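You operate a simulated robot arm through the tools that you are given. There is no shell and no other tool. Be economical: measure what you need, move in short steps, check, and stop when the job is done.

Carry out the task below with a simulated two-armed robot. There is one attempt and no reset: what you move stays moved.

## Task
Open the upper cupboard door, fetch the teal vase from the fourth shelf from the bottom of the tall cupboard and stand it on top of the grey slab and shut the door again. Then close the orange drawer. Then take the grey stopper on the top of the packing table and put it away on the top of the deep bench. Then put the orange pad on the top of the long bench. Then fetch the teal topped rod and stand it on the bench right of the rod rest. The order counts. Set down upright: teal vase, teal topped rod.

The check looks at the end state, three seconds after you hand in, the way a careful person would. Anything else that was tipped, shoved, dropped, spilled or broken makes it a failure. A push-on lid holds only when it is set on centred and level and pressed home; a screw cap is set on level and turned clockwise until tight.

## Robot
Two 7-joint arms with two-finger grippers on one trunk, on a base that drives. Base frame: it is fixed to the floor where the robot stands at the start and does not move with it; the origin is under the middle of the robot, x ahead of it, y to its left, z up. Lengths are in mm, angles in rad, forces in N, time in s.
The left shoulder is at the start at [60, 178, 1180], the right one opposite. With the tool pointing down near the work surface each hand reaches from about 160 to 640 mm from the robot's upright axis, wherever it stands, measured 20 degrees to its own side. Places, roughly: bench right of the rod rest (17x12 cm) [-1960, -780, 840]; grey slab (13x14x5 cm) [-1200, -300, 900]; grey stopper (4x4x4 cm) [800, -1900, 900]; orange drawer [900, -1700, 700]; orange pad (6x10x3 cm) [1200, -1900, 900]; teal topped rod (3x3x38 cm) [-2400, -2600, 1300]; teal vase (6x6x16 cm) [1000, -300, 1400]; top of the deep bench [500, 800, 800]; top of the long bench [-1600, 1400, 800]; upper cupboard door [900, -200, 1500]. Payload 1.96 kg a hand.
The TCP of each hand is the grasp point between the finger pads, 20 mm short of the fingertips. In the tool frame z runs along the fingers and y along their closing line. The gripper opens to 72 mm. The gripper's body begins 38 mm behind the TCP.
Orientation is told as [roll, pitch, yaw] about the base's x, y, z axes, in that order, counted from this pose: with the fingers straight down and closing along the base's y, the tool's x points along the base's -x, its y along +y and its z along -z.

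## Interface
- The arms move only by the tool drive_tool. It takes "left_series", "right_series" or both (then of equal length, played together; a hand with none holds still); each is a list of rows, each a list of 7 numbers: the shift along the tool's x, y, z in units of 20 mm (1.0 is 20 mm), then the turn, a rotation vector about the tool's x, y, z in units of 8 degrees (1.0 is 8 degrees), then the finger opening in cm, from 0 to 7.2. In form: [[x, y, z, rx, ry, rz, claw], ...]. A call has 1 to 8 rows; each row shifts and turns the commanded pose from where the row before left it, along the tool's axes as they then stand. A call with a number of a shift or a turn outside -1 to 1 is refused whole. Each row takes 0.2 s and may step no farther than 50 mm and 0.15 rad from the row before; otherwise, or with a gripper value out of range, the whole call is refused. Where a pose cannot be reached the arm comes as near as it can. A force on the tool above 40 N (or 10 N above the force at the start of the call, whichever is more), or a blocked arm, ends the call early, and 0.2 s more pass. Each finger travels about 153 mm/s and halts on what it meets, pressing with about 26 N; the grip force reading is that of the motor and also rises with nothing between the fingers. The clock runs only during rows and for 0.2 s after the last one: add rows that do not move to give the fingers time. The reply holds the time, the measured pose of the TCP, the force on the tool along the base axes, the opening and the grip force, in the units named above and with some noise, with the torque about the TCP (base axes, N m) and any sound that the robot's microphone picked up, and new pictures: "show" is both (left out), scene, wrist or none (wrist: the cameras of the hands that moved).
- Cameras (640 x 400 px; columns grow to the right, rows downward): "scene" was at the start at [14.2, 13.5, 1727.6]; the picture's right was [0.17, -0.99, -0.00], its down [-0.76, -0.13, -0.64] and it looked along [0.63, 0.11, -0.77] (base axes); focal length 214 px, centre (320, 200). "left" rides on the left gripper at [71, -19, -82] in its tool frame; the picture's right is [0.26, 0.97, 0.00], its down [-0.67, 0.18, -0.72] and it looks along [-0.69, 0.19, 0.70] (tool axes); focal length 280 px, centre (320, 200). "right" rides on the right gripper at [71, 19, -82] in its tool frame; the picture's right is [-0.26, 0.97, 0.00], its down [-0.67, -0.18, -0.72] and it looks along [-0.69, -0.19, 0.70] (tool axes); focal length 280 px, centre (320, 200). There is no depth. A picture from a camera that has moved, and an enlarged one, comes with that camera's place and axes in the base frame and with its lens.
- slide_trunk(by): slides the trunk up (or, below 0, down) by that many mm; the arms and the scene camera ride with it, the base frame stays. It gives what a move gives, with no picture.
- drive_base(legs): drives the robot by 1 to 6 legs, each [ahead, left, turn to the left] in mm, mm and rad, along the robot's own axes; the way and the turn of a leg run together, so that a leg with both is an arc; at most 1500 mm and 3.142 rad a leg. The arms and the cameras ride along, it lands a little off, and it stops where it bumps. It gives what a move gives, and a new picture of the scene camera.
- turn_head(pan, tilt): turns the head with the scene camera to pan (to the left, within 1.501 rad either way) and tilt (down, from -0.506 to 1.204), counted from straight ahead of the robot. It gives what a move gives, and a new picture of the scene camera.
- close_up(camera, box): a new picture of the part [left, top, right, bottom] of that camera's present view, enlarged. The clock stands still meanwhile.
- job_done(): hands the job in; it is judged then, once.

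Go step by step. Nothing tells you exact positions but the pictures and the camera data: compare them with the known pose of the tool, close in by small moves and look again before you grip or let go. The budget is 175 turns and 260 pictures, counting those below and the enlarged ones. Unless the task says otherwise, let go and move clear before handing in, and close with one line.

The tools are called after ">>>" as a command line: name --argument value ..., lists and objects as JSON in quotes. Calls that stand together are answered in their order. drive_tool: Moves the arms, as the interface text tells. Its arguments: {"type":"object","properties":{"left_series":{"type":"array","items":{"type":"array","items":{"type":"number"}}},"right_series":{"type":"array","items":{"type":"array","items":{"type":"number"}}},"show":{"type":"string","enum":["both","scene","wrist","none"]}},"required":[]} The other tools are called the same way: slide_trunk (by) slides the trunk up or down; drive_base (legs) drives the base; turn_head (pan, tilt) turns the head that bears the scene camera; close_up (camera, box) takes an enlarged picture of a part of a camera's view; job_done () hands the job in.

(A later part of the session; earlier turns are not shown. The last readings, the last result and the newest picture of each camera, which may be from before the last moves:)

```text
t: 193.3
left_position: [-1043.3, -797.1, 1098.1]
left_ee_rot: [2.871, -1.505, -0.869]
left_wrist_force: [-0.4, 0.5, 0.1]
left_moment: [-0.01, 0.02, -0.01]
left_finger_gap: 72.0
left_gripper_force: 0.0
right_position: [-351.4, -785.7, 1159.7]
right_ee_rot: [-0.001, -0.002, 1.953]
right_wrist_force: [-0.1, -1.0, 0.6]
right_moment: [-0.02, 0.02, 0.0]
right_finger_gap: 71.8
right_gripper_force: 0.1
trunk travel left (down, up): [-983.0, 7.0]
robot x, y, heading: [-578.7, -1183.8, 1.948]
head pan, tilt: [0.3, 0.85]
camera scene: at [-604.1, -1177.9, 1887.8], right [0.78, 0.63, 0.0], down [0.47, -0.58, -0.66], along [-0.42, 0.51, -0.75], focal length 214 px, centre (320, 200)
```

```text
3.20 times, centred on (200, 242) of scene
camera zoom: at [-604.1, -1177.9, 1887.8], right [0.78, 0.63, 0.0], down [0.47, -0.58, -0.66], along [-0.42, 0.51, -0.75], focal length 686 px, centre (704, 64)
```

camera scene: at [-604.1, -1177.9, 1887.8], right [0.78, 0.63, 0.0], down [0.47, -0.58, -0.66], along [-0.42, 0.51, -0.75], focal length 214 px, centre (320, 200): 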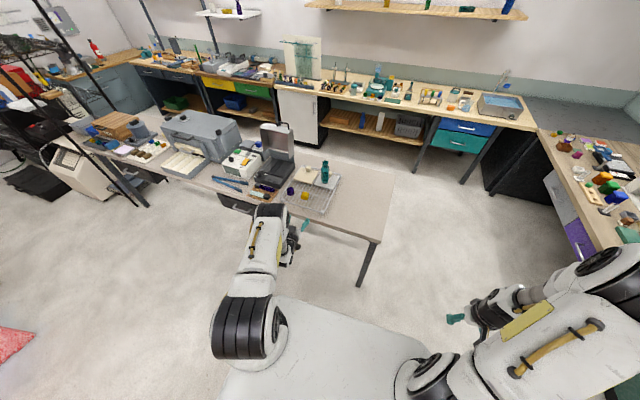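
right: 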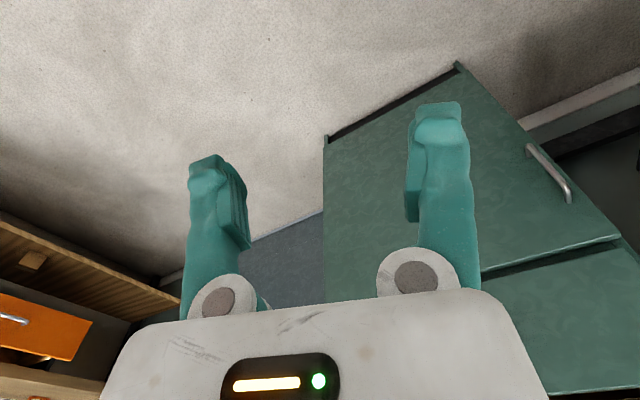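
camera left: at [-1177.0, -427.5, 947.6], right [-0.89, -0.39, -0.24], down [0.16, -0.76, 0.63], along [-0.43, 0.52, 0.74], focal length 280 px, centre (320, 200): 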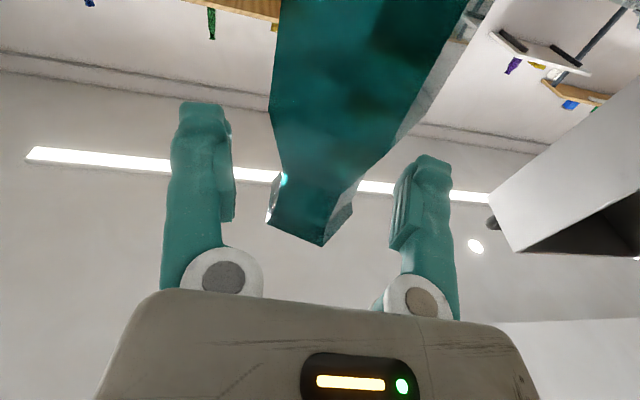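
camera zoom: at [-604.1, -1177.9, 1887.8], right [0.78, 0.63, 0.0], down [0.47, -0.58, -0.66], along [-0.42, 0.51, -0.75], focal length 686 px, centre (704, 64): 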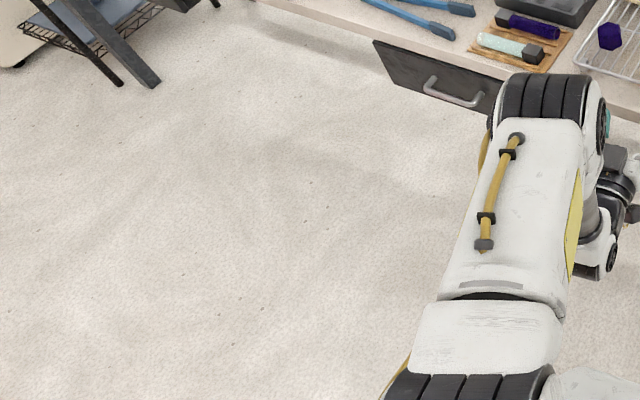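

Not on the table. It may be on the floor under my arm; I turn the base right and look at the floor in front of the table.

>>> drive_base --legs '[[0, 0, -1.1]]'

>>> turn_head --pan 1.5 --tilt 0.95

>>> close_up --camera "scene" --box '[160, 100, 480, 300]'

```text
t: 196.4
left_position: [-440.3, -591.9, 1096.1]
left_ee_rot: [2.871, -1.506, -1.976]
left_wrist_force: [-0.1, 0.7, -0.3]
left_moment: [0.03, -0.01, -0.02]
left_finger_gap: 71.9
left_gripper_force: 0.1
right_position: [-119.8, -1206.9, 1158.2]
right_ee_rot: [0.001, 0.0, 0.845]
right_wrist_force: [0.1, 0.4, -1.4]
right_moment: [-0.02, 0.03, 0.0]
right_finger_gap: 72.2
right_gripper_force: 0.0
trunk travel left (down, up): [-983.0, 7.0]
robot x, y, heading: [-576.8, -1180.9, 0.844]
head pan, tilt: [0.3, 0.85]
camera scene: at [-585.1, -1155.2, 1887.8], right [0.91, -0.41, 0.0], down [-0.31, -0.68, -0.66], along [0.27, 0.6, -0.75], focal length 214 px, centre (320, 200)
```

scene: 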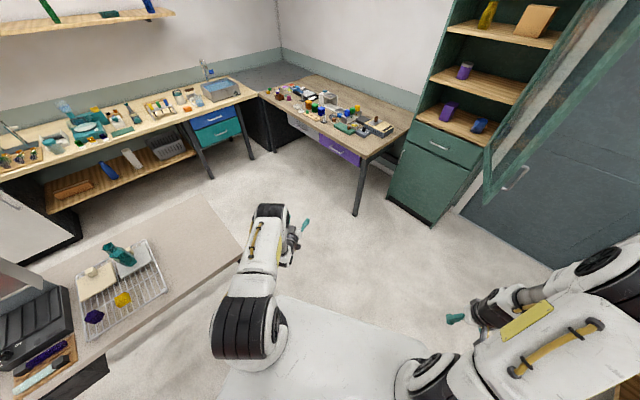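

```text
t: 197.8
left_position: [-438.6, -591.5, 1096.3]
left_ee_rot: [2.868, -1.506, -1.973]
left_wrist_force: [0.0, 0.8, 0.1]
left_moment: [0.01, -0.02, 0.01]
left_finger_gap: 71.7
left_gripper_force: 0.0
right_position: [-119.8, -1206.3, 1158.7]
right_ee_rot: [0.0, 0.0, 0.844]
right_wrist_force: [-0.7, 0.0, -0.2]
right_moment: [-0.03, 0.0, -0.03]
right_finger_gap: 71.8
right_gripper_force: 0.1
trunk travel left (down, up): [-983.0, 7.0]
robot x, y, heading: [-575.9, -1184.8, 0.849]
head pan, tilt: [1.499, 0.949]
camera scene: at [-667.9, -1174.5, 1880.3], right [0.72, 0.7, 0.0], down [0.57, -0.58, -0.58], along [-0.41, 0.42, -0.81], focal length 214 px, centre (320, 200)
```

scene: 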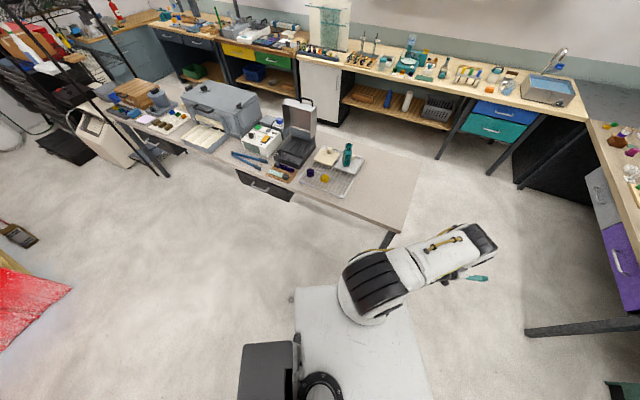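

```text
2.00 times, centred on (320, 200) of scene
camera zoom: at [-667.9, -1174.5, 1880.3], right [0.72, 0.7, 0.0], down [0.57, -0.58, -0.58], along [-0.41, 0.42, -0.81], focal length 429 px, centre (320, 200)
```

zoom: 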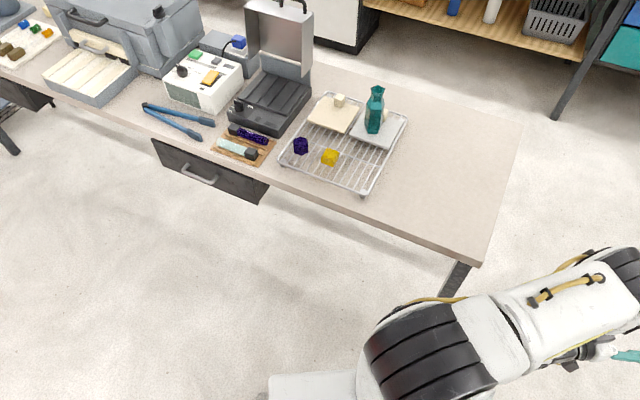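

>>> close_up --camera "scene" --box '[230, 200, 390, 300]'

>>> close_up --camera "scene" --box '[130, 210, 290, 310]'

```text
4.00 times, centred on (310, 250) of scene
camera zoom: at [-667.9, -1174.5, 1880.3], right [0.72, 0.7, 0.0], down [0.57, -0.58, -0.58], along [-0.41, 0.42, -0.81], focal length 858 px, centre (360, 0)
```

zoom: 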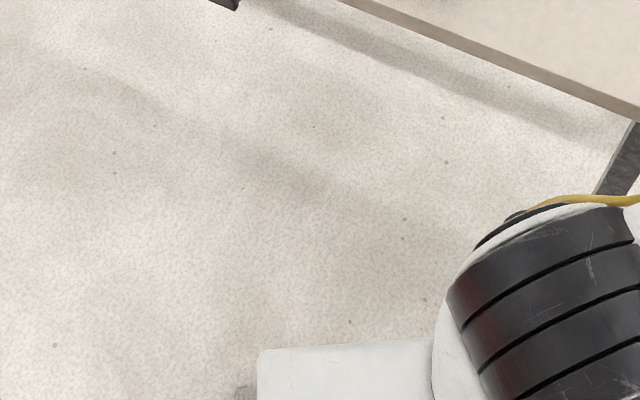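

```text
4.00 times, centred on (210, 260) of scene
camera zoom: at [-667.9, -1174.5, 1880.3], right [0.72, 0.7, 0.0], down [0.57, -0.58, -0.58], along [-0.41, 0.42, -0.81], focal length 858 px, centre (760, -40)
```

zoom: 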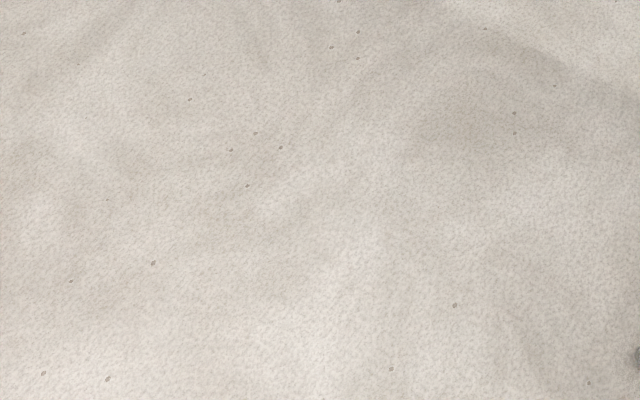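

Something small shows at the deck's corner. I drive away and look at that spot again.

>>> drive_base --legs '[[250, -300, 0]]'

>>> close_up --camera "scene" --box '[120, 130, 440, 330]'

```text
t: 200.3
left_position: [-58.7, -605.0, 1096.9]
left_ee_rot: [2.885, -1.506, -1.989]
left_wrist_force: [0.4, -0.1, 0.3]
left_moment: [0.04, 0.0, 0.03]
left_finger_gap: 72.1
left_gripper_force: 0.1
right_position: [259.2, -1220.0, 1159.6]
right_ee_rot: [0.0, -0.002, 0.843]
right_wrist_force: [-0.1, -0.2, -0.2]
right_moment: [-0.02, -0.02, -0.02]
right_finger_gap: 71.9
right_gripper_force: 0.0
trunk travel left (down, up): [-983.0, 7.0]
robot x, y, heading: [-194.6, -1198.2, 0.852]
head pan, tilt: [1.499, 0.949]
camera scene: at [-289.2, -1187.3, 1880.2], right [0.72, 0.7, 0.0], down [0.57, -0.58, -0.58], along [-0.41, 0.42, -0.81], focal length 214 px, centre (320, 200)
```

scene: 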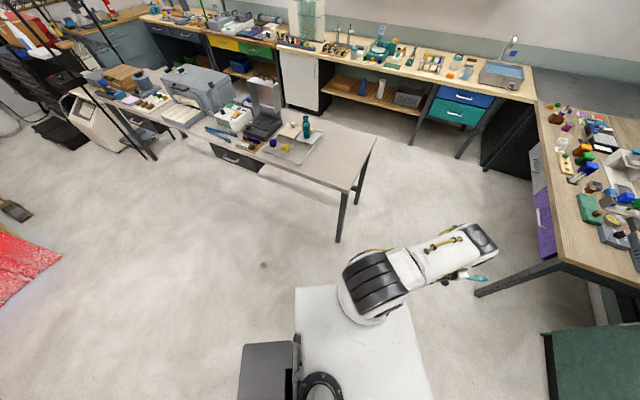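

```text
2.00 times, centred on (280, 230) of scene
camera zoom: at [-289.2, -1187.3, 1880.2], right [0.72, 0.7, 0.0], down [0.57, -0.58, -0.58], along [-0.41, 0.42, -0.81], focal length 429 px, centre (400, 140)
```

zoom: 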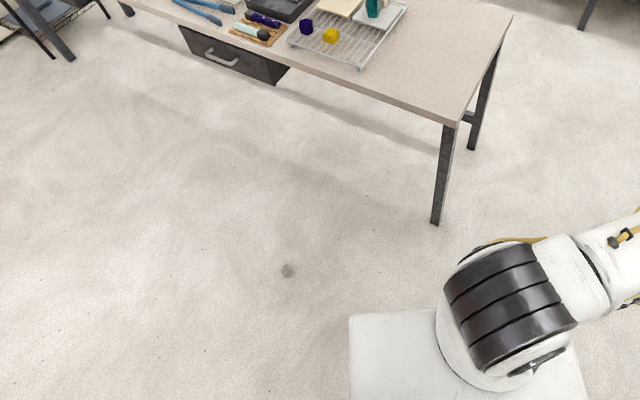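

Found it: a small clear piece on the floor near [-1083, -1086]. I'll put it back on the rack. First a close look.

>>> close_up --camera "scene" --box '[247, 252, 279, 276]'

```text
16.00 times, centred on (263, 264) of scene
camera zoom: at [-289.2, -1187.3, 1880.2], right [0.72, 0.7, 0.0], down [0.57, -0.58, -0.58], along [-0.41, 0.42, -0.81], focal length 3432 px, centre (1232, -824)
```

zoom: 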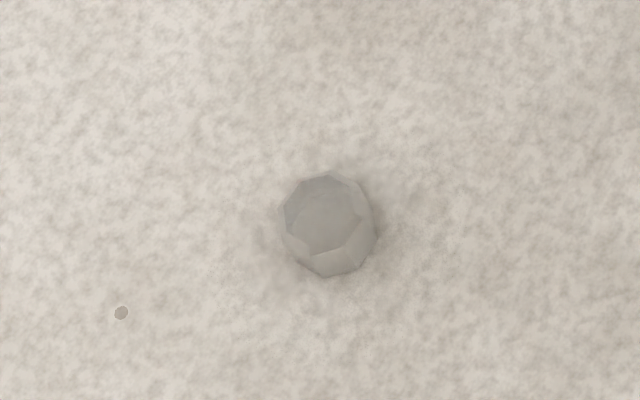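

It is a faceted ball about 5 cm across. I turn to face the table again and drive so that the ball lies ahead on my right-hand side.

>>> drive_base --legs '[[0, 0, 1.1], [-47, 1034, 0]]'

>>> drive_tool --right_series '[[-0.75, 0.4, 0.95, 0, 0, 0, 7.2], [-0.75, 0.4, 0.95, 0, 0, 0, 7.2], [-0.75, 0.4, 0.95, 0, 0, 0, 7.2], [-0.75, 0.4, 0.95, 0, 0, 0, 7.2], [-0.75, 0.4, 0.95, 0, 0, 0, 7.2], [-0.75, 0.4, 0.95, 0, 0, 0, 7.2], [-0.75, 0.4, 0.95, 0, 0, 0, 7.2], [-0.75, 0.4, 0.95, 0, 0, 0, 7.2]]' --show "none"

>>> drive_tool --right_series '[[-0.75, 0.4, 0.95, 0, 0, 0, 7.2], [-0.75, 0.4, 0.95, 0, 0, 0, 7.2], [-0.75, 0.4, 0.95, 0, 0, 0, 7.2], [-0.75, 0.4, 0.95, 0, 0, 0, 7.2], [-0.75, 0.4, 0.95, 0, 0, 0, 7.2]]' --show "none"

>>> turn_head --pan -0.3 --tilt 1.0

```text
t: 208.4
left_position: [-1606.1, -1256.9, 1096.5]
left_ee_rot: [2.858, -1.506, -0.837]
left_wrist_force: [-1.2, 0.5, 0.5]
left_moment: [0.0, 0.01, 0.0]
left_finger_gap: 72.0
left_gripper_force: 0.0
right_position: [-914.1, -1234.2, 1158.6]
right_ee_rot: [0.0, 0.001, 1.972]
right_wrist_force: [-0.3, 0.3, -0.1]
right_moment: [0.0, 0.02, 0.02]
right_finger_gap: 72.1
right_gripper_force: 0.1
trunk travel left (down, up): [-983.0, 7.0]
robot x, y, heading: [-1134.9, -1635.5, 1.974]
head pan, tilt: [1.499, 0.949]
camera scene: at [-1178.1, -1713.4, 1880.3], right [-0.32, 0.95, 0.0], down [0.77, 0.26, -0.58], along [-0.55, -0.19, -0.81], focal length 214 px, centre (320, 200)
```

scene: 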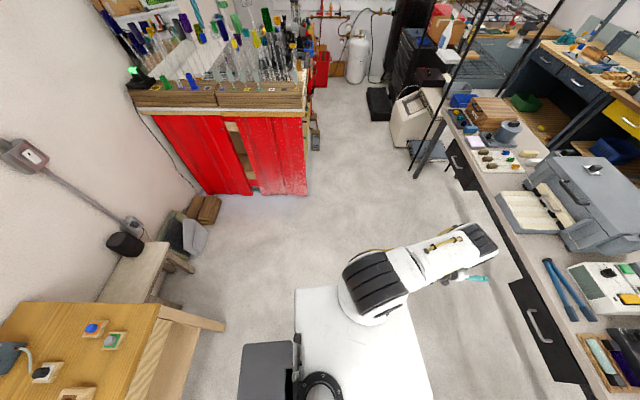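

```text
t: 210.2
left_position: [-1607.5, -1258.5, 1095.5]
left_ee_rot: [2.861, -1.505, -0.841]
left_wrist_force: [0.3, -0.1, -0.2]
left_moment: [0.01, -0.02, -0.02]
left_finger_gap: 72.0
left_gripper_force: 0.1
right_position: [-1018.7, -1149.0, 1006.7]
right_ee_rot: [-0.001, -0.001, 1.972]
right_wrist_force: [-0.3, -1.1, 0.0]
right_moment: [-0.01, 0.0, -0.03]
right_finger_gap: 71.9
right_gripper_force: 0.0
trunk travel left (down, up): [-983.0, 7.0]
robot x, y, heading: [-1134.7, -1636.7, 1.972]
head pan, tilt: [1.499, 0.949]
```

```text
t: 211.4
left_position: [-1606.4, -1256.5, 1096.5]
left_ee_rot: [2.865, -1.506, -0.846]
left_wrist_force: [0.3, 0.3, -0.3]
left_moment: [0.01, -0.01, -0.03]
left_finger_gap: 72.0
left_gripper_force: 0.1
right_position: [-1087.9, -1096.7, 911.3]
right_ee_rot: [-0.002, 0.0, 1.97]
right_wrist_force: [-0.5, -0.4, 0.0]
right_moment: [-0.02, 0.02, 0.0]
right_finger_gap: 71.9
right_gripper_force: 0.0
trunk travel left (down, up): [-983.0, 7.0]
robot x, y, heading: [-1134.3, -1635.0, 1.97]
head pan, tilt: [1.499, 0.949]
```

```text
t: 213.2
left_position: [-1606.5, -1259.8, 1096.6]
left_ee_rot: [2.866, -1.507, -0.847]
left_wrist_force: [-0.5, -0.7, 0.4]
left_moment: [0.0, 0.01, -0.01]
left_finger_gap: 72.4
left_gripper_force: 0.0
right_position: [-1088.4, -1095.7, 911.2]
right_ee_rot: [0.001, -0.001, 1.97]
right_wrist_force: [0.0, 0.5, -0.7]
right_moment: [0.0, -0.03, -0.01]
right_finger_gap: 72.0
right_gripper_force: 0.0
trunk travel left (down, up): [-983.0, 7.0]
robot x, y, heading: [-1128.4, -1637.0, 1.971]
head pan, tilt: [-0.3, 1.0]
camera scene: at [-1117.2, -1620.9, 1876.7], right [0.99, 0.1, 0.0], down [0.08, -0.84, -0.54], along [-0.05, 0.54, -0.84], focal length 214 px, centre (320, 200)
```

scene: 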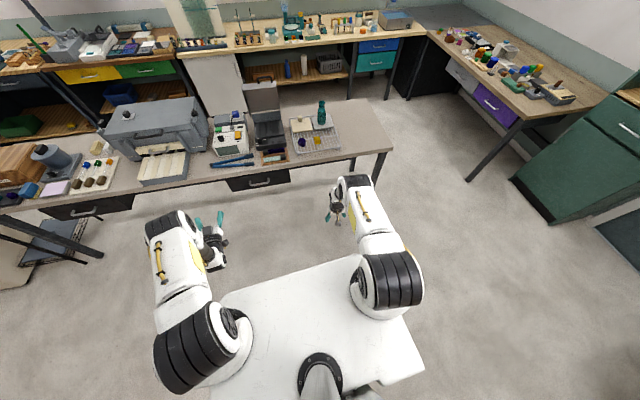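

The right hand is above the ball's estimated spot. I lower the trunk and look with the right wrist camera.

>>> slide_trunk --by -400

>>> slide_trunk --by -330

>>> close_up --camera "right" --box '[0, 0, 640, 400]'

```text
t: 217.0
left_position: [-1607.2, -1258.4, 696.9]
left_ee_rot: [2.864, -1.506, -0.843]
left_wrist_force: [1.5, -0.3, 0.0]
left_moment: [0.01, -0.02, 0.03]
left_finger_gap: 71.7
left_gripper_force: 0.1
right_position: [-1088.3, -1096.3, 510.5]
right_ee_rot: [-0.001, 0.0, 1.97]
right_wrist_force: [-0.2, 0.7, -0.1]
right_moment: [0.0, 0.02, 0.02]
right_finger_gap: 71.8
right_gripper_force: 0.2
trunk travel left (down, up): [-583.0, 407.0]
robot x, y, heading: [-1133.6, -1633.1, 1.972]
head pan, tilt: [-0.3, 1.0]
```

```text
t: 220.3
left_position: [-1607.0, -1258.3, 367.1]
left_ee_rot: [2.867, -1.506, -0.846]
left_wrist_force: [-0.1, 0.4, 0.1]
left_moment: [0.02, 0.06, -0.01]
left_finger_gap: 72.0
left_gripper_force: 0.0
right_position: [-1089.4, -1096.7, 180.9]
right_ee_rot: [-0.001, 0.0, 1.971]
right_wrist_force: [-0.7, -0.4, 0.8]
right_moment: [0.01, -0.02, 0.01]
right_finger_gap: 72.2
right_gripper_force: 0.0
trunk travel left (down, up): [-253.0, 737.0]
robot x, y, heading: [-1134.3, -1639.6, 1.975]
head pan, tilt: [-0.3, 1.0]
```

```text
1.00 times, centred on (320, 200) of right (not enlarged: the box is as wide or as high as the picture)
camera zoom: at [-1077.7, -1168.6, 265.0], right [-0.99, -0.13, 0.0], down [-0.09, 0.69, 0.72], along [-0.1, 0.71, -0.7], focal length 280 px, centre (320, 200)
```

zoom: 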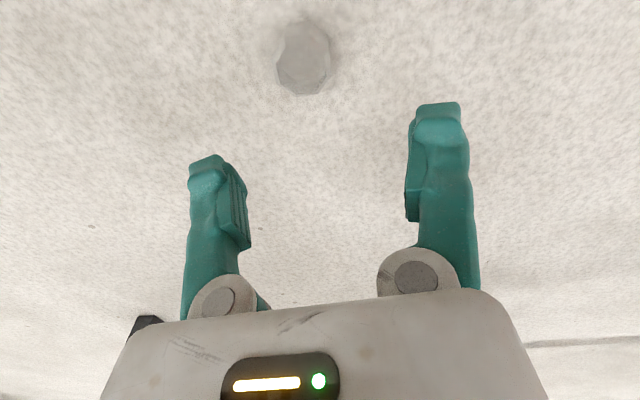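

Ball is at about [-1076, -1086]. I correct by 16 mm, lower to z≈23 and grip.

>>> drive_tool --right_series '[[-0.25, -0.8, 0, 0, 0, 0, 7.2]]' --show "none"

>>> slide_trunk --by -158

>>> drive_tool --right_series '[[0, 0, 0, 0, 0, 0, 5], [0, 0, 0, 0, 0, 0, 4], [0, 0, 0, 0, 0, 0, 0], [0, 0, 0, 0, 0, 0, 0], [0, 0, 0, 0, 0, 0, 0]]' --show "wrist"

```text
t: 220.7
left_position: [-1607.8, -1258.8, 367.0]
left_ee_rot: [2.866, -1.506, -0.848]
left_wrist_force: [-1.0, 0.2, -0.2]
left_moment: [-0.01, 0.03, -0.01]
left_finger_gap: 72.3
left_gripper_force: 0.2
right_position: [-1076.3, -1084.8, 181.8]
right_ee_rot: [0.0, 0.0, 1.971]
right_wrist_force: [0.7, -0.8, -0.3]
right_moment: [0.0, 0.03, -0.03]
right_finger_gap: 72.0
right_gripper_force: 0.0
trunk travel left (down, up): [-253.0, 737.0]
robot x, y, heading: [-1133.5, -1637.4, 1.971]
head pan, tilt: [-0.3, 1.0]
```

```text
t: 222.5
left_position: [-1606.1, -1259.4, 210.0]
left_ee_rot: [2.866, -1.507, -0.846]
left_wrist_force: [0.4, 1.1, 0.0]
left_moment: [-0.01, -0.01, 0.02]
left_finger_gap: 72.3
left_gripper_force: 0.0
right_position: [-1076.1, -1085.6, 22.9]
right_ee_rot: [-0.001, 0.0, 1.969]
right_wrist_force: [-0.3, 0.8, 0.7]
right_moment: [-0.01, 0.03, 0.02]
right_finger_gap: 72.1
right_gripper_force: 0.0
trunk travel left (down, up): [-95.0, 895.0]
robot x, y, heading: [-1131.4, -1637.9, 1.972]
head pan, tilt: [-0.3, 1.0]
```

```text
t: 223.7
left_position: [-1606.5, -1258.8, 209.5]
left_ee_rot: [2.867, -1.507, -0.845]
left_wrist_force: [0.8, -0.8, -0.3]
left_moment: [-0.01, 0.0, -0.03]
left_finger_gap: 72.0
left_gripper_force: 0.0
right_position: [-1076.3, -1086.1, 23.0]
right_ee_rot: [0.0, -0.001, 1.969]
right_wrist_force: [0.2, 1.4, 0.6]
right_moment: [-0.03, 0.02, 0.0]
right_finger_gap: 47.5
right_gripper_force: 25.7
trunk travel left (down, up): [-95.0, 895.0]
robot x, y, heading: [-1134.3, -1633.7, 1.973]
head pan, tilt: [-0.3, 1.0]
camera right: at [-1065.5, -1157.7, 106.7], right [-0.99, -0.13, 0.0], down [-0.09, 0.69, 0.72], along [-0.1, 0.71, -0.7], focal length 280 px, centre (320, 200)
```

right: 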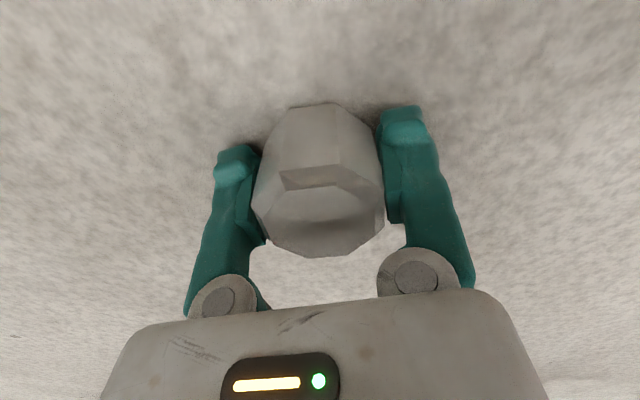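

Gripped (47.5 mm). I look closely at its shape and orientation.

>>> close_up --camera "right" --box '[220, 80, 420, 280]'

>>> slide_trunk --by 100

>>> close_up --camera "right" --box '[220, 80, 420, 280]'

```text
2.00 times, centred on (320, 180) of right
camera zoom: at [-1065.5, -1157.7, 106.7], right [-0.99, -0.13, 0.0], down [-0.09, 0.69, 0.72], along [-0.1, 0.71, -0.7], focal length 561 px, centre (320, 240)
```

zoom: 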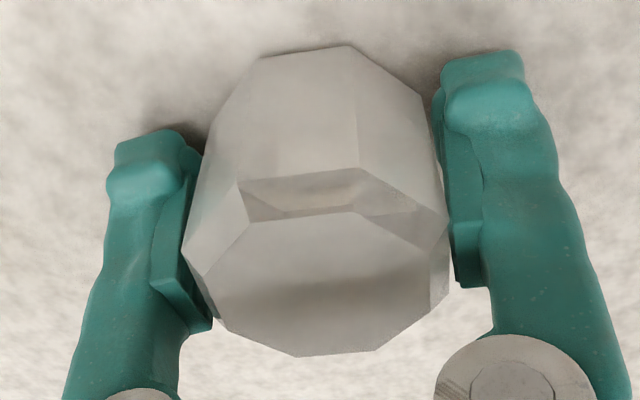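

```text
t: 225.0
left_position: [-1607.2, -1258.7, 307.5]
left_ee_rot: [2.865, -1.506, -0.845]
left_wrist_force: [-0.3, 0.0, -0.9]
left_moment: [-0.01, 0.0, 0.01]
left_finger_gap: 71.9
left_gripper_force: 0.1
right_position: [-1075.9, -1085.9, 123.9]
right_ee_rot: [0.001, 0.0, 1.97]
right_wrist_force: [0.9, -0.2, -1.3]
right_moment: [-0.01, 0.0, -0.02]
right_finger_gap: 44.9
right_gripper_force: 26.1
trunk travel left (down, up): [-195.0, 795.0]
robot x, y, heading: [-1132.7, -1633.5, 1.971]
head pan, tilt: [-0.3, 1.0]
```

```text
2.00 times, centred on (320, 180) of right
camera zoom: at [-1065.5, -1157.7, 206.5], right [-0.99, -0.13, 0.0], down [-0.09, 0.69, 0.72], along [-0.1, 0.71, -0.7], focal length 561 px, centre (320, 240)
```

zoom: 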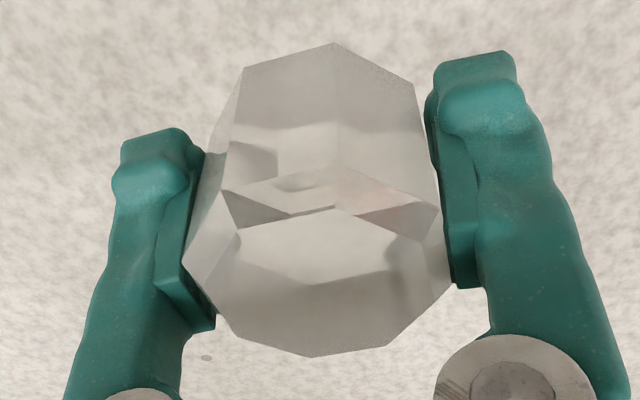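

A faceted glass gem, held firmly. I raise it, tuck the left hand back so it clears the table, and drive to the rack.

>>> slide_trunk --by 395

>>> slide_trunk --by 395

>>> drive_tool --left_series '[[0, 0, -0.9, 0, 0, 0, 7.2], [0, 0, -0.9, 0, 0, 0, 7.2], [0, 0, -0.9, 0, 0, 0, 7.2], [0, 0, -0.9, 0, 0, 0, 7.2], [0, 0, -0.9, 0, 0, 0, 7.2], [0, 0, -0.9, 0, 0, 0, 7.2], [0, 0, -0.9, 0, 0, 0, 7.2], [0, 0, -0.9, 0, 0, 0, 7.2]]' --right_series '[[0, 0, -0.3, 0, 0, 0, 0], [0, 0, -0.6, 0, 0, 0, 0], [0, 0, -0.6, 0, 0, 0, 0], [0, 0, -0.6, 0, 0, 0, 0], [0, 0, -0.6, 0, 0, 0, 0], [0, 0, -0.6, 0, 0, 0, 0], [0, 0, -0.6, 0, 0, 0, 0], [0, 0, -0.3, 0, 0, 0, 0]]' --show "none"

>>> drive_base --legs '[[0, -159, 0], [480, 0, 0]]'

>>> turn_head --pan -0.1 --tilt 1.0

```text
t: 228.8
left_position: [-1607.1, -1259.0, 703.4]
left_ee_rot: [2.864, -1.506, -0.843]
left_wrist_force: [-0.2, 0.0, -0.3]
left_moment: [0.0, 0.01, -0.01]
left_finger_gap: 71.6
left_gripper_force: 0.0
right_position: [-1076.3, -1085.5, 519.4]
right_ee_rot: [0.001, 0.0, 1.97]
right_wrist_force: [-0.2, 0.5, -1.9]
right_moment: [-0.02, 0.02, 0.04]
right_finger_gap: 45.0
right_gripper_force: 25.9
trunk travel left (down, up): [-590.0, 400.0]
robot x, y, heading: [-1129.9, -1636.4, 1.968]
head pan, tilt: [-0.3, 1.0]
```

```text
t: 232.6
left_position: [-1606.3, -1258.4, 1099.3]
left_ee_rot: [2.862, -1.506, -0.843]
left_wrist_force: [-0.1, 0.3, -0.1]
left_moment: [0.0, -0.02, 0.0]
left_finger_gap: 72.2
left_gripper_force: 0.0
right_position: [-1075.9, -1083.9, 912.7]
right_ee_rot: [0.0, -0.001, 1.971]
right_wrist_force: [-0.4, -0.3, -1.1]
right_moment: [-0.03, -0.01, 0.0]
right_finger_gap: 45.3
right_gripper_force: 26.5
trunk travel left (down, up): [-985.0, 5.0]
robot x, y, heading: [-1131.3, -1639.2, 1.972]
head pan, tilt: [-0.3, 1.0]
```

```text
t: 234.4
left_position: [-1546.7, -1390.7, 1089.1]
left_ee_rot: [2.887, -1.505, -0.864]
left_wrist_force: [-0.6, 0.6, 0.6]
left_moment: [0.0, 0.0, -0.02]
left_finger_gap: 71.9
left_gripper_force: 0.0
right_position: [-1075.7, -1086.2, 998.9]
right_ee_rot: [-0.001, -0.001, 1.969]
right_wrist_force: [1.1, -0.3, -2.4]
right_moment: [0.01, 0.02, -0.01]
right_finger_gap: 45.0
right_gripper_force: 26.1
trunk travel left (down, up): [-985.0, 5.0]
robot x, y, heading: [-1133.0, -1635.0, 1.97]
head pan, tilt: [-0.3, 1.0]
```

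```text
t: 238.3
left_position: [-1586.5, -882.3, 1090.4]
left_ee_rot: [2.87, -1.507, -0.85]
left_wrist_force: [0.2, -0.8, -1.2]
left_moment: [0.0, 0.03, 0.02]
left_finger_gap: 72.1
left_gripper_force: 0.1
right_position: [-1116.8, -580.0, 998.6]
right_ee_rot: [0.001, 0.0, 1.967]
right_wrist_force: [-0.2, -0.4, -1.2]
right_moment: [-0.01, 0.02, -0.01]
right_finger_gap: 44.7
right_gripper_force: 26.1
trunk travel left (down, up): [-985.0, 5.0]
robot x, y, heading: [-1175.5, -1128.9, 1.968]
head pan, tilt: [-0.3, 1.0]
camera scene: at [-1159.2, -1115.7, 1878.7], right [1.0, 0.1, 0.0], down [0.08, -0.84, -0.54], along [-0.05, 0.54, -0.84], focal length 214 px, centre (320, 200)
```

scene: 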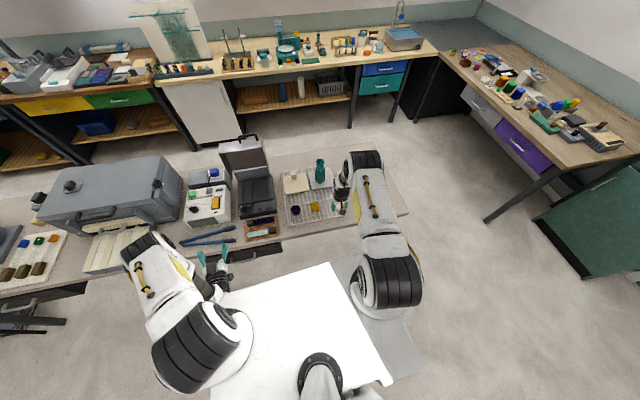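

```text
t: 239.0
left_position: [-1586.5, -880.4, 1088.7]
left_ee_rot: [2.863, -1.507, -0.843]
left_wrist_force: [0.9, -0.4, -0.6]
left_moment: [0.01, 0.03, -0.02]
left_finger_gap: 71.9
left_gripper_force: 0.1
right_position: [-1117.5, -577.9, 996.6]
right_ee_rot: [0.0, 0.001, 1.967]
right_wrist_force: [0.8, 0.9, -1.5]
right_moment: [-0.01, -0.01, -0.04]
right_finger_gap: 45.1
right_gripper_force: 26.6
trunk travel left (down, up): [-985.0, 5.0]
robot x, y, heading: [-1172.4, -1131.8, 1.968]
head pan, tilt: [-0.099, 1.0]
camera scene: at [-1173.7, -1116.1, 1878.7], right [0.96, 0.29, 0.0], down [0.25, -0.8, -0.54], along [-0.16, 0.52, -0.84], focal length 214 px, centre (320, 200)
```

scene: 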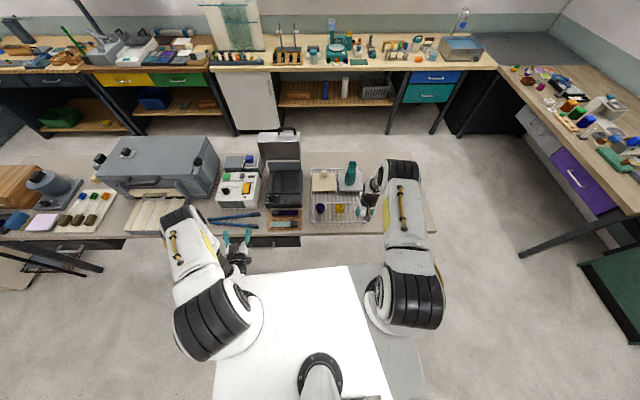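

I advance 80 mm with the arm and look with the wrist camera.

>>> drive_tool --right_series '[[-0.3, 0.02, 0, 0, 0, 0, 0], [-0.6, 0.02, 0, 0, 0, 0, 0], [-0.7, 0.02, 0, 0, 0, 0, 0], [-0.7, 0.02, 0, 0, 0, 0, 0], [-0.7, 0.02, 0, 0, 0, 0, 0], [-0.6, 0.02, 0, 0, 0, 0, 0], [-0.4, 0.02, 0, 0, 0, 0, 0]]' --show "wrist"

>>> close_up --camera "scene" --box '[300, 140, 412, 240]'

```text
t: 240.6
left_position: [-1587.0, -880.8, 1088.3]
left_ee_rot: [2.865, -1.507, -0.845]
left_wrist_force: [-0.6, -0.6, -0.2]
left_moment: [-0.04, 0.02, -0.03]
left_finger_gap: 72.1
left_gripper_force: 0.1
right_position: [-1150.3, -504.8, 996.5]
right_ee_rot: [-0.001, -0.001, 1.969]
right_wrist_force: [0.1, 0.7, -1.8]
right_moment: [0.02, 0.0, 0.0]
right_finger_gap: 44.7
right_gripper_force: 26.0
trunk travel left (down, up): [-985.0, 5.0]
robot x, y, heading: [-1178.9, -1126.8, 1.967]
head pan, tilt: [-0.099, 1.0]
camera right: at [-1140.3, -577.8, 1081.1], right [-0.99, -0.13, 0.0], down [-0.09, 0.69, 0.71], along [-0.09, 0.71, -0.7], focal length 280 px, centre (320, 200)
```

right: 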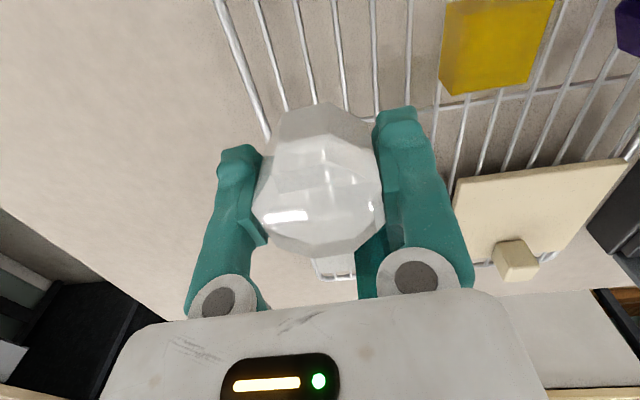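

```text
4.00 times, centred on (356, 190) of scene
camera zoom: at [-1173.5, -1116.7, 1878.7], right [0.96, 0.29, 0.0], down [0.25, -0.8, -0.54], along [-0.16, 0.52, -0.84], focal length 858 px, centre (176, 240)
```

zoom: 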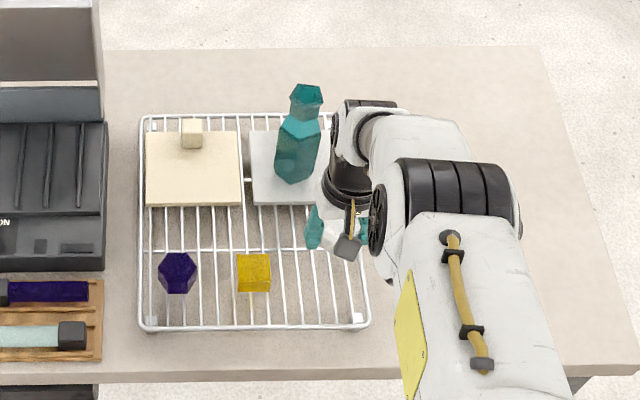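

Spacing with the purple and yellow pieces gives the original spot at about [-1145, -508]. I adjust and lower.

>>> drive_tool --right_series '[[0.3, -0.2, 0, 0, 0, 0, 0]]' --show "none"

>>> slide_trunk --by -70

>>> slide_trunk --by -6

>>> slide_trunk --by -4

>>> close_up --camera "right" --box '[160, 60, 480, 300]'

```text
t: 241.0
left_position: [-1586.5, -882.1, 1088.9]
left_ee_rot: [2.866, -1.505, -0.842]
left_wrist_force: [0.6, -0.2, 0.2]
left_moment: [-0.04, -0.03, -0.01]
left_finger_gap: 71.8
left_gripper_force: 0.0
right_position: [-1145.8, -509.8, 997.5]
right_ee_rot: [0.0, 0.0, 1.97]
right_wrist_force: [0.0, 0.6, -0.6]
right_moment: [-0.01, 0.0, 0.01]
right_finger_gap: 44.8
right_gripper_force: 25.9
trunk travel left (down, up): [-985.0, 5.0]
robot x, y, heading: [-1174.0, -1127.1, 1.969]
head pan, tilt: [-0.099, 1.0]
```

```text
t: 242.1
left_position: [-1586.9, -881.7, 1019.0]
left_ee_rot: [2.868, -1.506, -0.845]
left_wrist_force: [-0.8, -0.5, -0.1]
left_moment: [-0.01, -0.02, 0.0]
left_finger_gap: 71.9
left_gripper_force: 0.0
right_position: [-1145.3, -509.5, 928.0]
right_ee_rot: [-0.001, 0.0, 1.969]
right_wrist_force: [0.3, -0.2, -1.0]
right_moment: [0.01, -0.02, 0.01]
right_finger_gap: 44.7
right_gripper_force: 26.5
trunk travel left (down, up): [-915.0, 75.0]
robot x, y, heading: [-1178.3, -1131.6, 1.967]
head pan, tilt: [-0.099, 1.0]
```

```text
t: 242.7
left_position: [-1586.9, -881.7, 1012.6]
left_ee_rot: [2.865, -1.506, -0.845]
left_wrist_force: [-1.0, -0.2, -0.3]
left_moment: [0.03, -0.02, -0.01]
left_finger_gap: 72.0
left_gripper_force: 0.0
right_position: [-1144.9, -510.0, 921.6]
right_ee_rot: [-0.001, 0.0, 1.969]
right_wrist_force: [0.3, -0.1, -1.2]
right_moment: [0.0, -0.03, -0.04]
right_finger_gap: 44.9
right_gripper_force: 25.5
trunk travel left (down, up): [-909.0, 81.0]
robot x, y, heading: [-1172.2, -1130.5, 1.971]
head pan, tilt: [-0.099, 1.0]
```

```text
t: 243.2
left_position: [-1587.8, -881.8, 1009.1]
left_ee_rot: [2.865, -1.505, -0.845]
left_wrist_force: [0.3, -0.4, 0.6]
left_moment: [0.01, -0.01, 0.0]
left_finger_gap: 71.9
left_gripper_force: 0.0
right_position: [-1145.4, -509.6, 916.3]
right_ee_rot: [-0.001, -0.001, 1.97]
right_wrist_force: [0.0, -0.1, -1.1]
right_moment: [0.02, -0.03, 0.0]
right_finger_gap: 44.7
right_gripper_force: 25.6
trunk travel left (down, up): [-905.0, 85.0]
robot x, y, heading: [-1173.4, -1127.9, 1.965]
head pan, tilt: [-0.099, 1.0]
```

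```text
1.67 times, centred on (320, 180) of right
camera zoom: at [-1134.8, -581.9, 1000.8], right [-0.99, -0.13, 0.0], down [-0.09, 0.69, 0.72], along [-0.09, 0.71, -0.7], focal length 467 px, centre (320, 233)
```

zoom: 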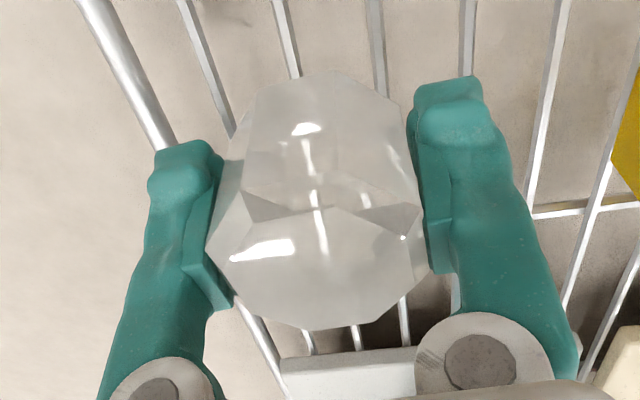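

Lowering in small steps until contact.

>>> slide_trunk --by -4

>>> slide_trunk --by -3

>>> slide_trunk --by -3

```text
t: 243.7
left_position: [-1588.6, -880.2, 1003.8]
left_ee_rot: [2.864, -1.507, -0.845]
left_wrist_force: [0.5, -0.4, -1.1]
left_moment: [-0.02, -0.03, -0.01]
left_finger_gap: 72.0
left_gripper_force: 0.0
right_position: [-1145.3, -510.5, 913.0]
right_ee_rot: [0.0, 0.0, 1.969]
right_wrist_force: [-0.3, -0.7, -2.6]
right_moment: [-0.01, 0.02, -0.02]
right_finger_gap: 44.9
right_gripper_force: 26.3
trunk travel left (down, up): [-901.0, 89.0]
robot x, y, heading: [-1176.9, -1128.9, 1.969]
head pan, tilt: [-0.099, 1.0]
```

```text
t: 244.2
left_position: [-1587.4, -881.6, 1002.5]
left_ee_rot: [2.863, -1.506, -0.844]
left_wrist_force: [0.4, -0.1, -0.6]
left_moment: [0.02, -0.05, -0.02]
left_finger_gap: 72.0
left_gripper_force: 0.1
right_position: [-1145.2, -509.0, 910.3]
right_ee_rot: [-0.001, 0.0, 1.968]
right_wrist_force: [0.1, 0.0, -2.0]
right_moment: [-0.03, -0.02, -0.04]
right_finger_gap: 44.7
right_gripper_force: 25.9
trunk travel left (down, up): [-898.0, 92.0]
robot x, y, heading: [-1170.2, -1128.1, 1.968]
head pan, tilt: [-0.099, 1.0]
```

```text
t: 244.8
left_position: [-1587.7, -882.7, 999.8]
left_ee_rot: [2.874, -1.506, -0.853]
left_wrist_force: [0.0, 0.2, 0.1]
left_moment: [0.0, 0.0, 0.0]
left_finger_gap: 72.1
left_gripper_force: 0.0
right_position: [-1144.9, -509.9, 908.1]
right_ee_rot: [-0.002, -0.002, 1.969]
right_wrist_force: [1.0, 0.3, 6.9]
right_moment: [-0.13, -0.02, 0.01]
right_finger_gap: 44.9
right_gripper_force: 25.6
trunk travel left (down, up): [-895.0, 95.0]
robot x, y, heading: [-1172.9, -1129.1, 1.967]
head pan, tilt: [-0.099, 1.0]
```

Contact. I open slowly and only as wide as needed.

>>> drive_tool --right_series '[[0, 0, 0, 0, 0, 0, 4.5], [0, 0, 0, 0, 0, 0, 4.7], [0, 0, 0, 0, 0, 0, 4.9], [0, 0, 0, 0, 0, 0, 5.1], [0, 0, 0, 0, 0, 0, 5.4], [0, 0, 0, 0, 0, 0, 5.8], [0, 0, 0, 0, 0, 0, 6.0]]' --show "wrist"

```text
t: 246.4
left_position: [-1588.3, -883.2, 999.0]
left_ee_rot: [2.867, -1.504, -0.846]
left_wrist_force: [0.1, -0.4, 1.6]
left_moment: [-0.03, 0.02, -0.03]
left_finger_gap: 71.9
left_gripper_force: 0.0
right_position: [-1145.1, -510.5, 907.5]
right_ee_rot: [0.0, -0.001, 1.968]
right_wrist_force: [-0.5, 1.0, 0.3]
right_moment: [-0.01, -0.01, 0.01]
right_finger_gap: 60.0
right_gripper_force: 0.0
trunk travel left (down, up): [-895.0, 95.0]
robot x, y, heading: [-1175.0, -1129.0, 1.973]
head pan, tilt: [-0.099, 1.0]
camera right: at [-1134.8, -582.2, 991.0], right [-0.99, -0.13, 0.0], down [-0.09, 0.69, 0.72], along [-0.09, 0.71, -0.7], focal length 280 px, centre (320, 200)
```

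right: 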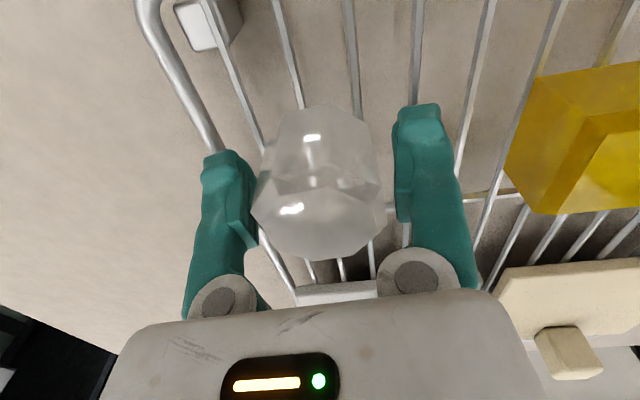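

It rests on the rack. I centre slightly and lift the hand straight up.

>>> drive_tool --right_series '[[0, -0.2, 0, 0, 0, 0, 6.4]]' --show "none"

>>> slide_trunk --by 90

>>> drive_base --legs '[[-450, 0, 0]]'

>>> close_up --camera "scene" --box '[290, 60, 418, 160]'

```text
t: 246.8
left_position: [-1588.0, -881.7, 999.3]
left_ee_rot: [2.867, -1.506, -0.846]
left_wrist_force: [0.0, -0.5, 0.3]
left_moment: [0.02, -0.01, -0.04]
left_finger_gap: 72.1
left_gripper_force: 0.1
right_position: [-1141.8, -507.8, 906.5]
right_ee_rot: [-0.001, 0.0, 1.969]
right_wrist_force: [-0.7, 0.6, 0.4]
right_moment: [0.02, -0.01, 0.04]
right_finger_gap: 64.0
right_gripper_force: 0.1
trunk travel left (down, up): [-895.0, 95.0]
robot x, y, heading: [-1175.0, -1127.9, 1.971]
head pan, tilt: [-0.099, 1.0]
```

```text
t: 248.0
left_position: [-1586.2, -881.1, 1088.6]
left_ee_rot: [2.866, -1.507, -0.847]
left_wrist_force: [-1.1, -1.0, 0.2]
left_moment: [0.01, 0.03, 0.01]
left_finger_gap: 71.8
left_gripper_force: 0.1
right_position: [-1142.4, -508.5, 998.3]
right_ee_rot: [0.0, 0.0, 1.968]
right_wrist_force: [0.0, -0.1, 0.6]
right_moment: [-0.03, -0.03, -0.01]
right_finger_gap: 63.9
right_gripper_force: 0.0
trunk travel left (down, up): [-985.0, 5.0]
robot x, y, heading: [-1172.4, -1131.8, 1.966]
head pan, tilt: [-0.099, 1.0]
```

```text
t: 250.8
left_position: [-1411.6, -1299.9, 1088.5]
left_ee_rot: [2.863, -1.508, -0.844]
left_wrist_force: [-0.1, 0.0, 0.6]
left_moment: [0.0, -0.01, 0.01]
left_finger_gap: 71.8
left_gripper_force: 0.0
right_position: [-965.2, -926.2, 997.1]
right_ee_rot: [0.001, 0.0, 1.969]
right_wrist_force: [-0.8, 0.3, 0.4]
right_moment: [0.01, -0.02, 0.05]
right_finger_gap: 64.1
right_gripper_force: 0.0
trunk travel left (down, up): [-985.0, 5.0]
robot x, y, heading: [-995.1, -1551.0, 1.968]
head pan, tilt: [-0.099, 1.0]
camera scene: at [-998.1, -1535.1, 1878.7], right [0.96, 0.29, 0.0], down [0.25, -0.81, -0.54], along [-0.16, 0.52, -0.84], focal length 214 px, centre (320, 200)
```

scene: 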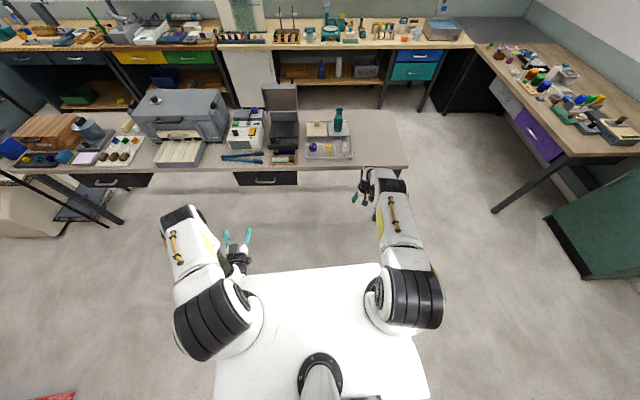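

```text
4.00 times, centred on (354, 110) of scene
camera zoom: at [-998.1, -1535.1, 1878.7], right [0.96, 0.29, 0.0], down [0.25, -0.81, -0.54], along [-0.16, 0.52, -0.84], focal length 858 px, centre (184, 560)
```

zoom: 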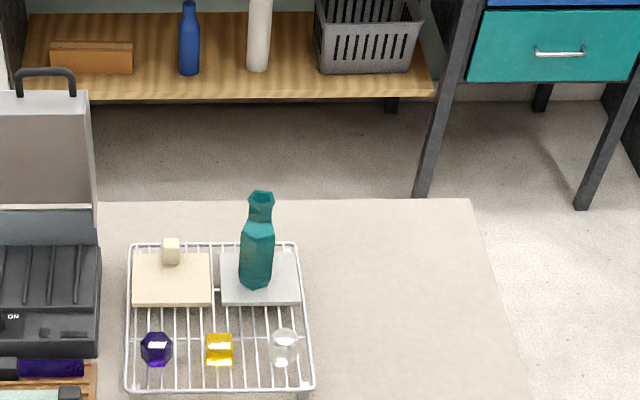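

Everything on the rack is back in place and the vase is upright. Next is the cupboard door: I'll approach its outer side from the south with the right hand drawn in, facing left along the cupboard.

>>> drive_tool --right_series '[[1, 0, -0.5, 0, 0, 0, 3], [1, 0, -0.5, 0, 0, 0, 0], [1, 0, -0.5, 0, 0, 0, 0], [1, 0, -0.5, 0, 0, 0, 0], [1, 0, -0.5, 0, 0, 0, 0], [1, 0, -0.5, 0, 0, 0, 0], [1, 0, -0.5, 0, 0, 0, 0]]' --show "none"

>>> drive_base --legs '[[0, 0, -0.143], [-248, -657, 0], [0, -1000, 0]]'

>>> turn_head --pan -0.5 --tilt 0.5

```text
t: 252.3
left_position: [-1411.1, -1301.8, 1089.7]
left_ee_rot: [2.872, -1.506, -0.853]
left_wrist_force: [0.9, -0.3, 0.1]
left_moment: [0.03, 0.0, 0.0]
left_finger_gap: 72.3
left_gripper_force: 0.0
right_position: [-910.2, -1057.8, 1066.8]
right_ee_rot: [0.001, -0.002, 1.967]
right_wrist_force: [0.2, 1.0, 1.4]
right_moment: [0.01, 0.0, 0.0]
right_finger_gap: 0.0
right_gripper_force: 26.2
trunk travel left (down, up): [-985.0, 5.0]
robot x, y, heading: [-1001.2, -1552.6, 1.968]
head pan, tilt: [-0.099, 1.0]
```

```text
t: 261.5
left_position: [271.3, -1070.0, 1090.0]
left_ee_rot: [2.874, -1.505, -0.997]
left_wrist_force: [-0.4, -0.4, 0.2]
left_moment: [-0.01, 0.0, 0.02]
left_finger_gap: 72.2
left_gripper_force: 0.0
right_position: [800.6, -899.7, 1068.1]
right_ee_rot: [-0.002, 0.0, 1.827]
right_wrist_force: [0.0, -0.4, 0.3]
right_moment: [0.0, 0.03, 0.02]
right_finger_gap: 0.0
right_gripper_force: 25.9
trunk travel left (down, up): [-985.0, 5.0]
robot x, y, heading: [644.5, -1376.8, 1.826]
head pan, tilt: [-0.099, 1.0]
camera scene: at [647.0, -1361.3, 1878.7], right [0.99, 0.16, 0.0], down [0.13, -0.83, -0.54], along [-0.08, 0.53, -0.84], focal length 214 px, centre (320, 200)
```

scene: 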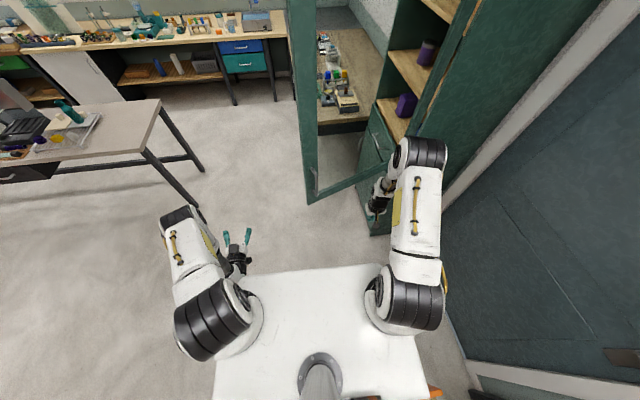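

```text
t: 262.4
left_position: [271.2, -1069.5, 1090.5]
left_ee_rot: [2.866, -1.504, -0.989]
left_wrist_force: [-0.1, 0.0, 0.2]
left_moment: [0.02, -0.03, 0.0]
left_finger_gap: 72.4
left_gripper_force: 0.0
right_position: [799.3, -899.0, 1066.4]
right_ee_rot: [-0.002, 0.0, 1.827]
right_wrist_force: [-1.0, 0.3, 0.1]
right_moment: [-0.03, 0.0, 0.0]
right_finger_gap: 0.0
right_gripper_force: 25.5
trunk travel left (down, up): [-985.0, 5.0]
robot x, y, heading: [642.9, -1373.3, 1.828]
head pan, tilt: [-0.499, 0.499]
camera scene: at [680.6, -1341.7, 1919.7], right [0.97, -0.24, 0.0], down [-0.12, -0.47, -0.88], along [0.21, 0.85, -0.48], focal length 214 px, centre (320, 200)
```

scene: 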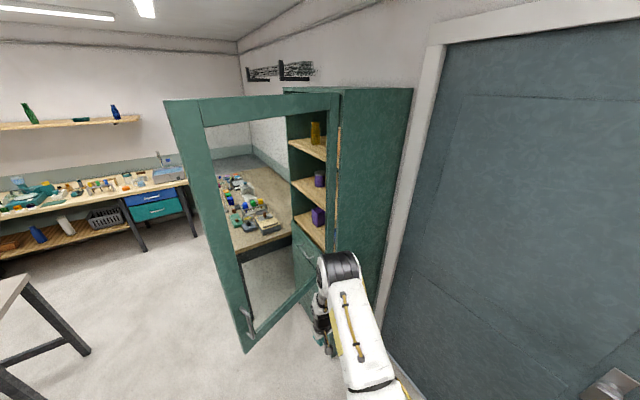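

The hand is on the door's outer side. I drive forward to push the door.

>>> drive_base --legs '[[450, 0, 0]]'

```text
t: 265.2
left_position: [152.2, -632.5, 1089.5]
left_ee_rot: [2.871, -1.505, -0.987]
left_wrist_force: [-1.1, -0.7, 0.5]
left_moment: [-0.01, 0.0, 0.02]
left_finger_gap: 72.2
left_gripper_force: 0.0
right_position: [680.7, -458.4, 1068.9]
right_ee_rot: [0.0, 0.0, 1.834]
right_wrist_force: [-0.2, -0.2, -0.1]
right_moment: [-0.02, 0.01, 0.02]
right_finger_gap: 0.0
right_gripper_force: 26.5
trunk travel left (down, up): [-985.0, 5.0]
robot x, y, heading: [530.3, -933.7, 1.832]
head pan, tilt: [-0.499, 0.499]
camera scene: at [564.1, -902.9, 1919.8], right [0.97, -0.23, 0.0], down [-0.11, -0.46, -0.88], along [0.21, 0.85, -0.48], focal length 214 px, centre (320, 200)
```

scene: 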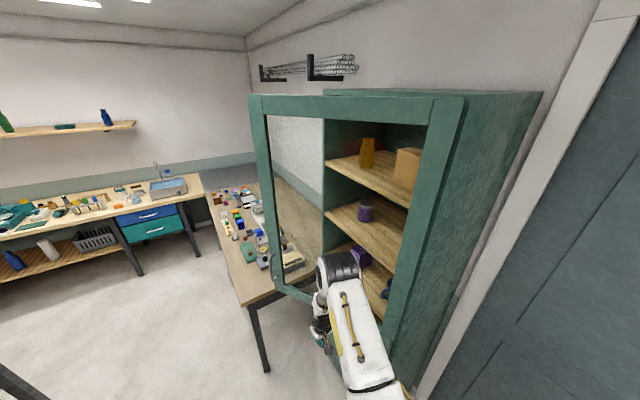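

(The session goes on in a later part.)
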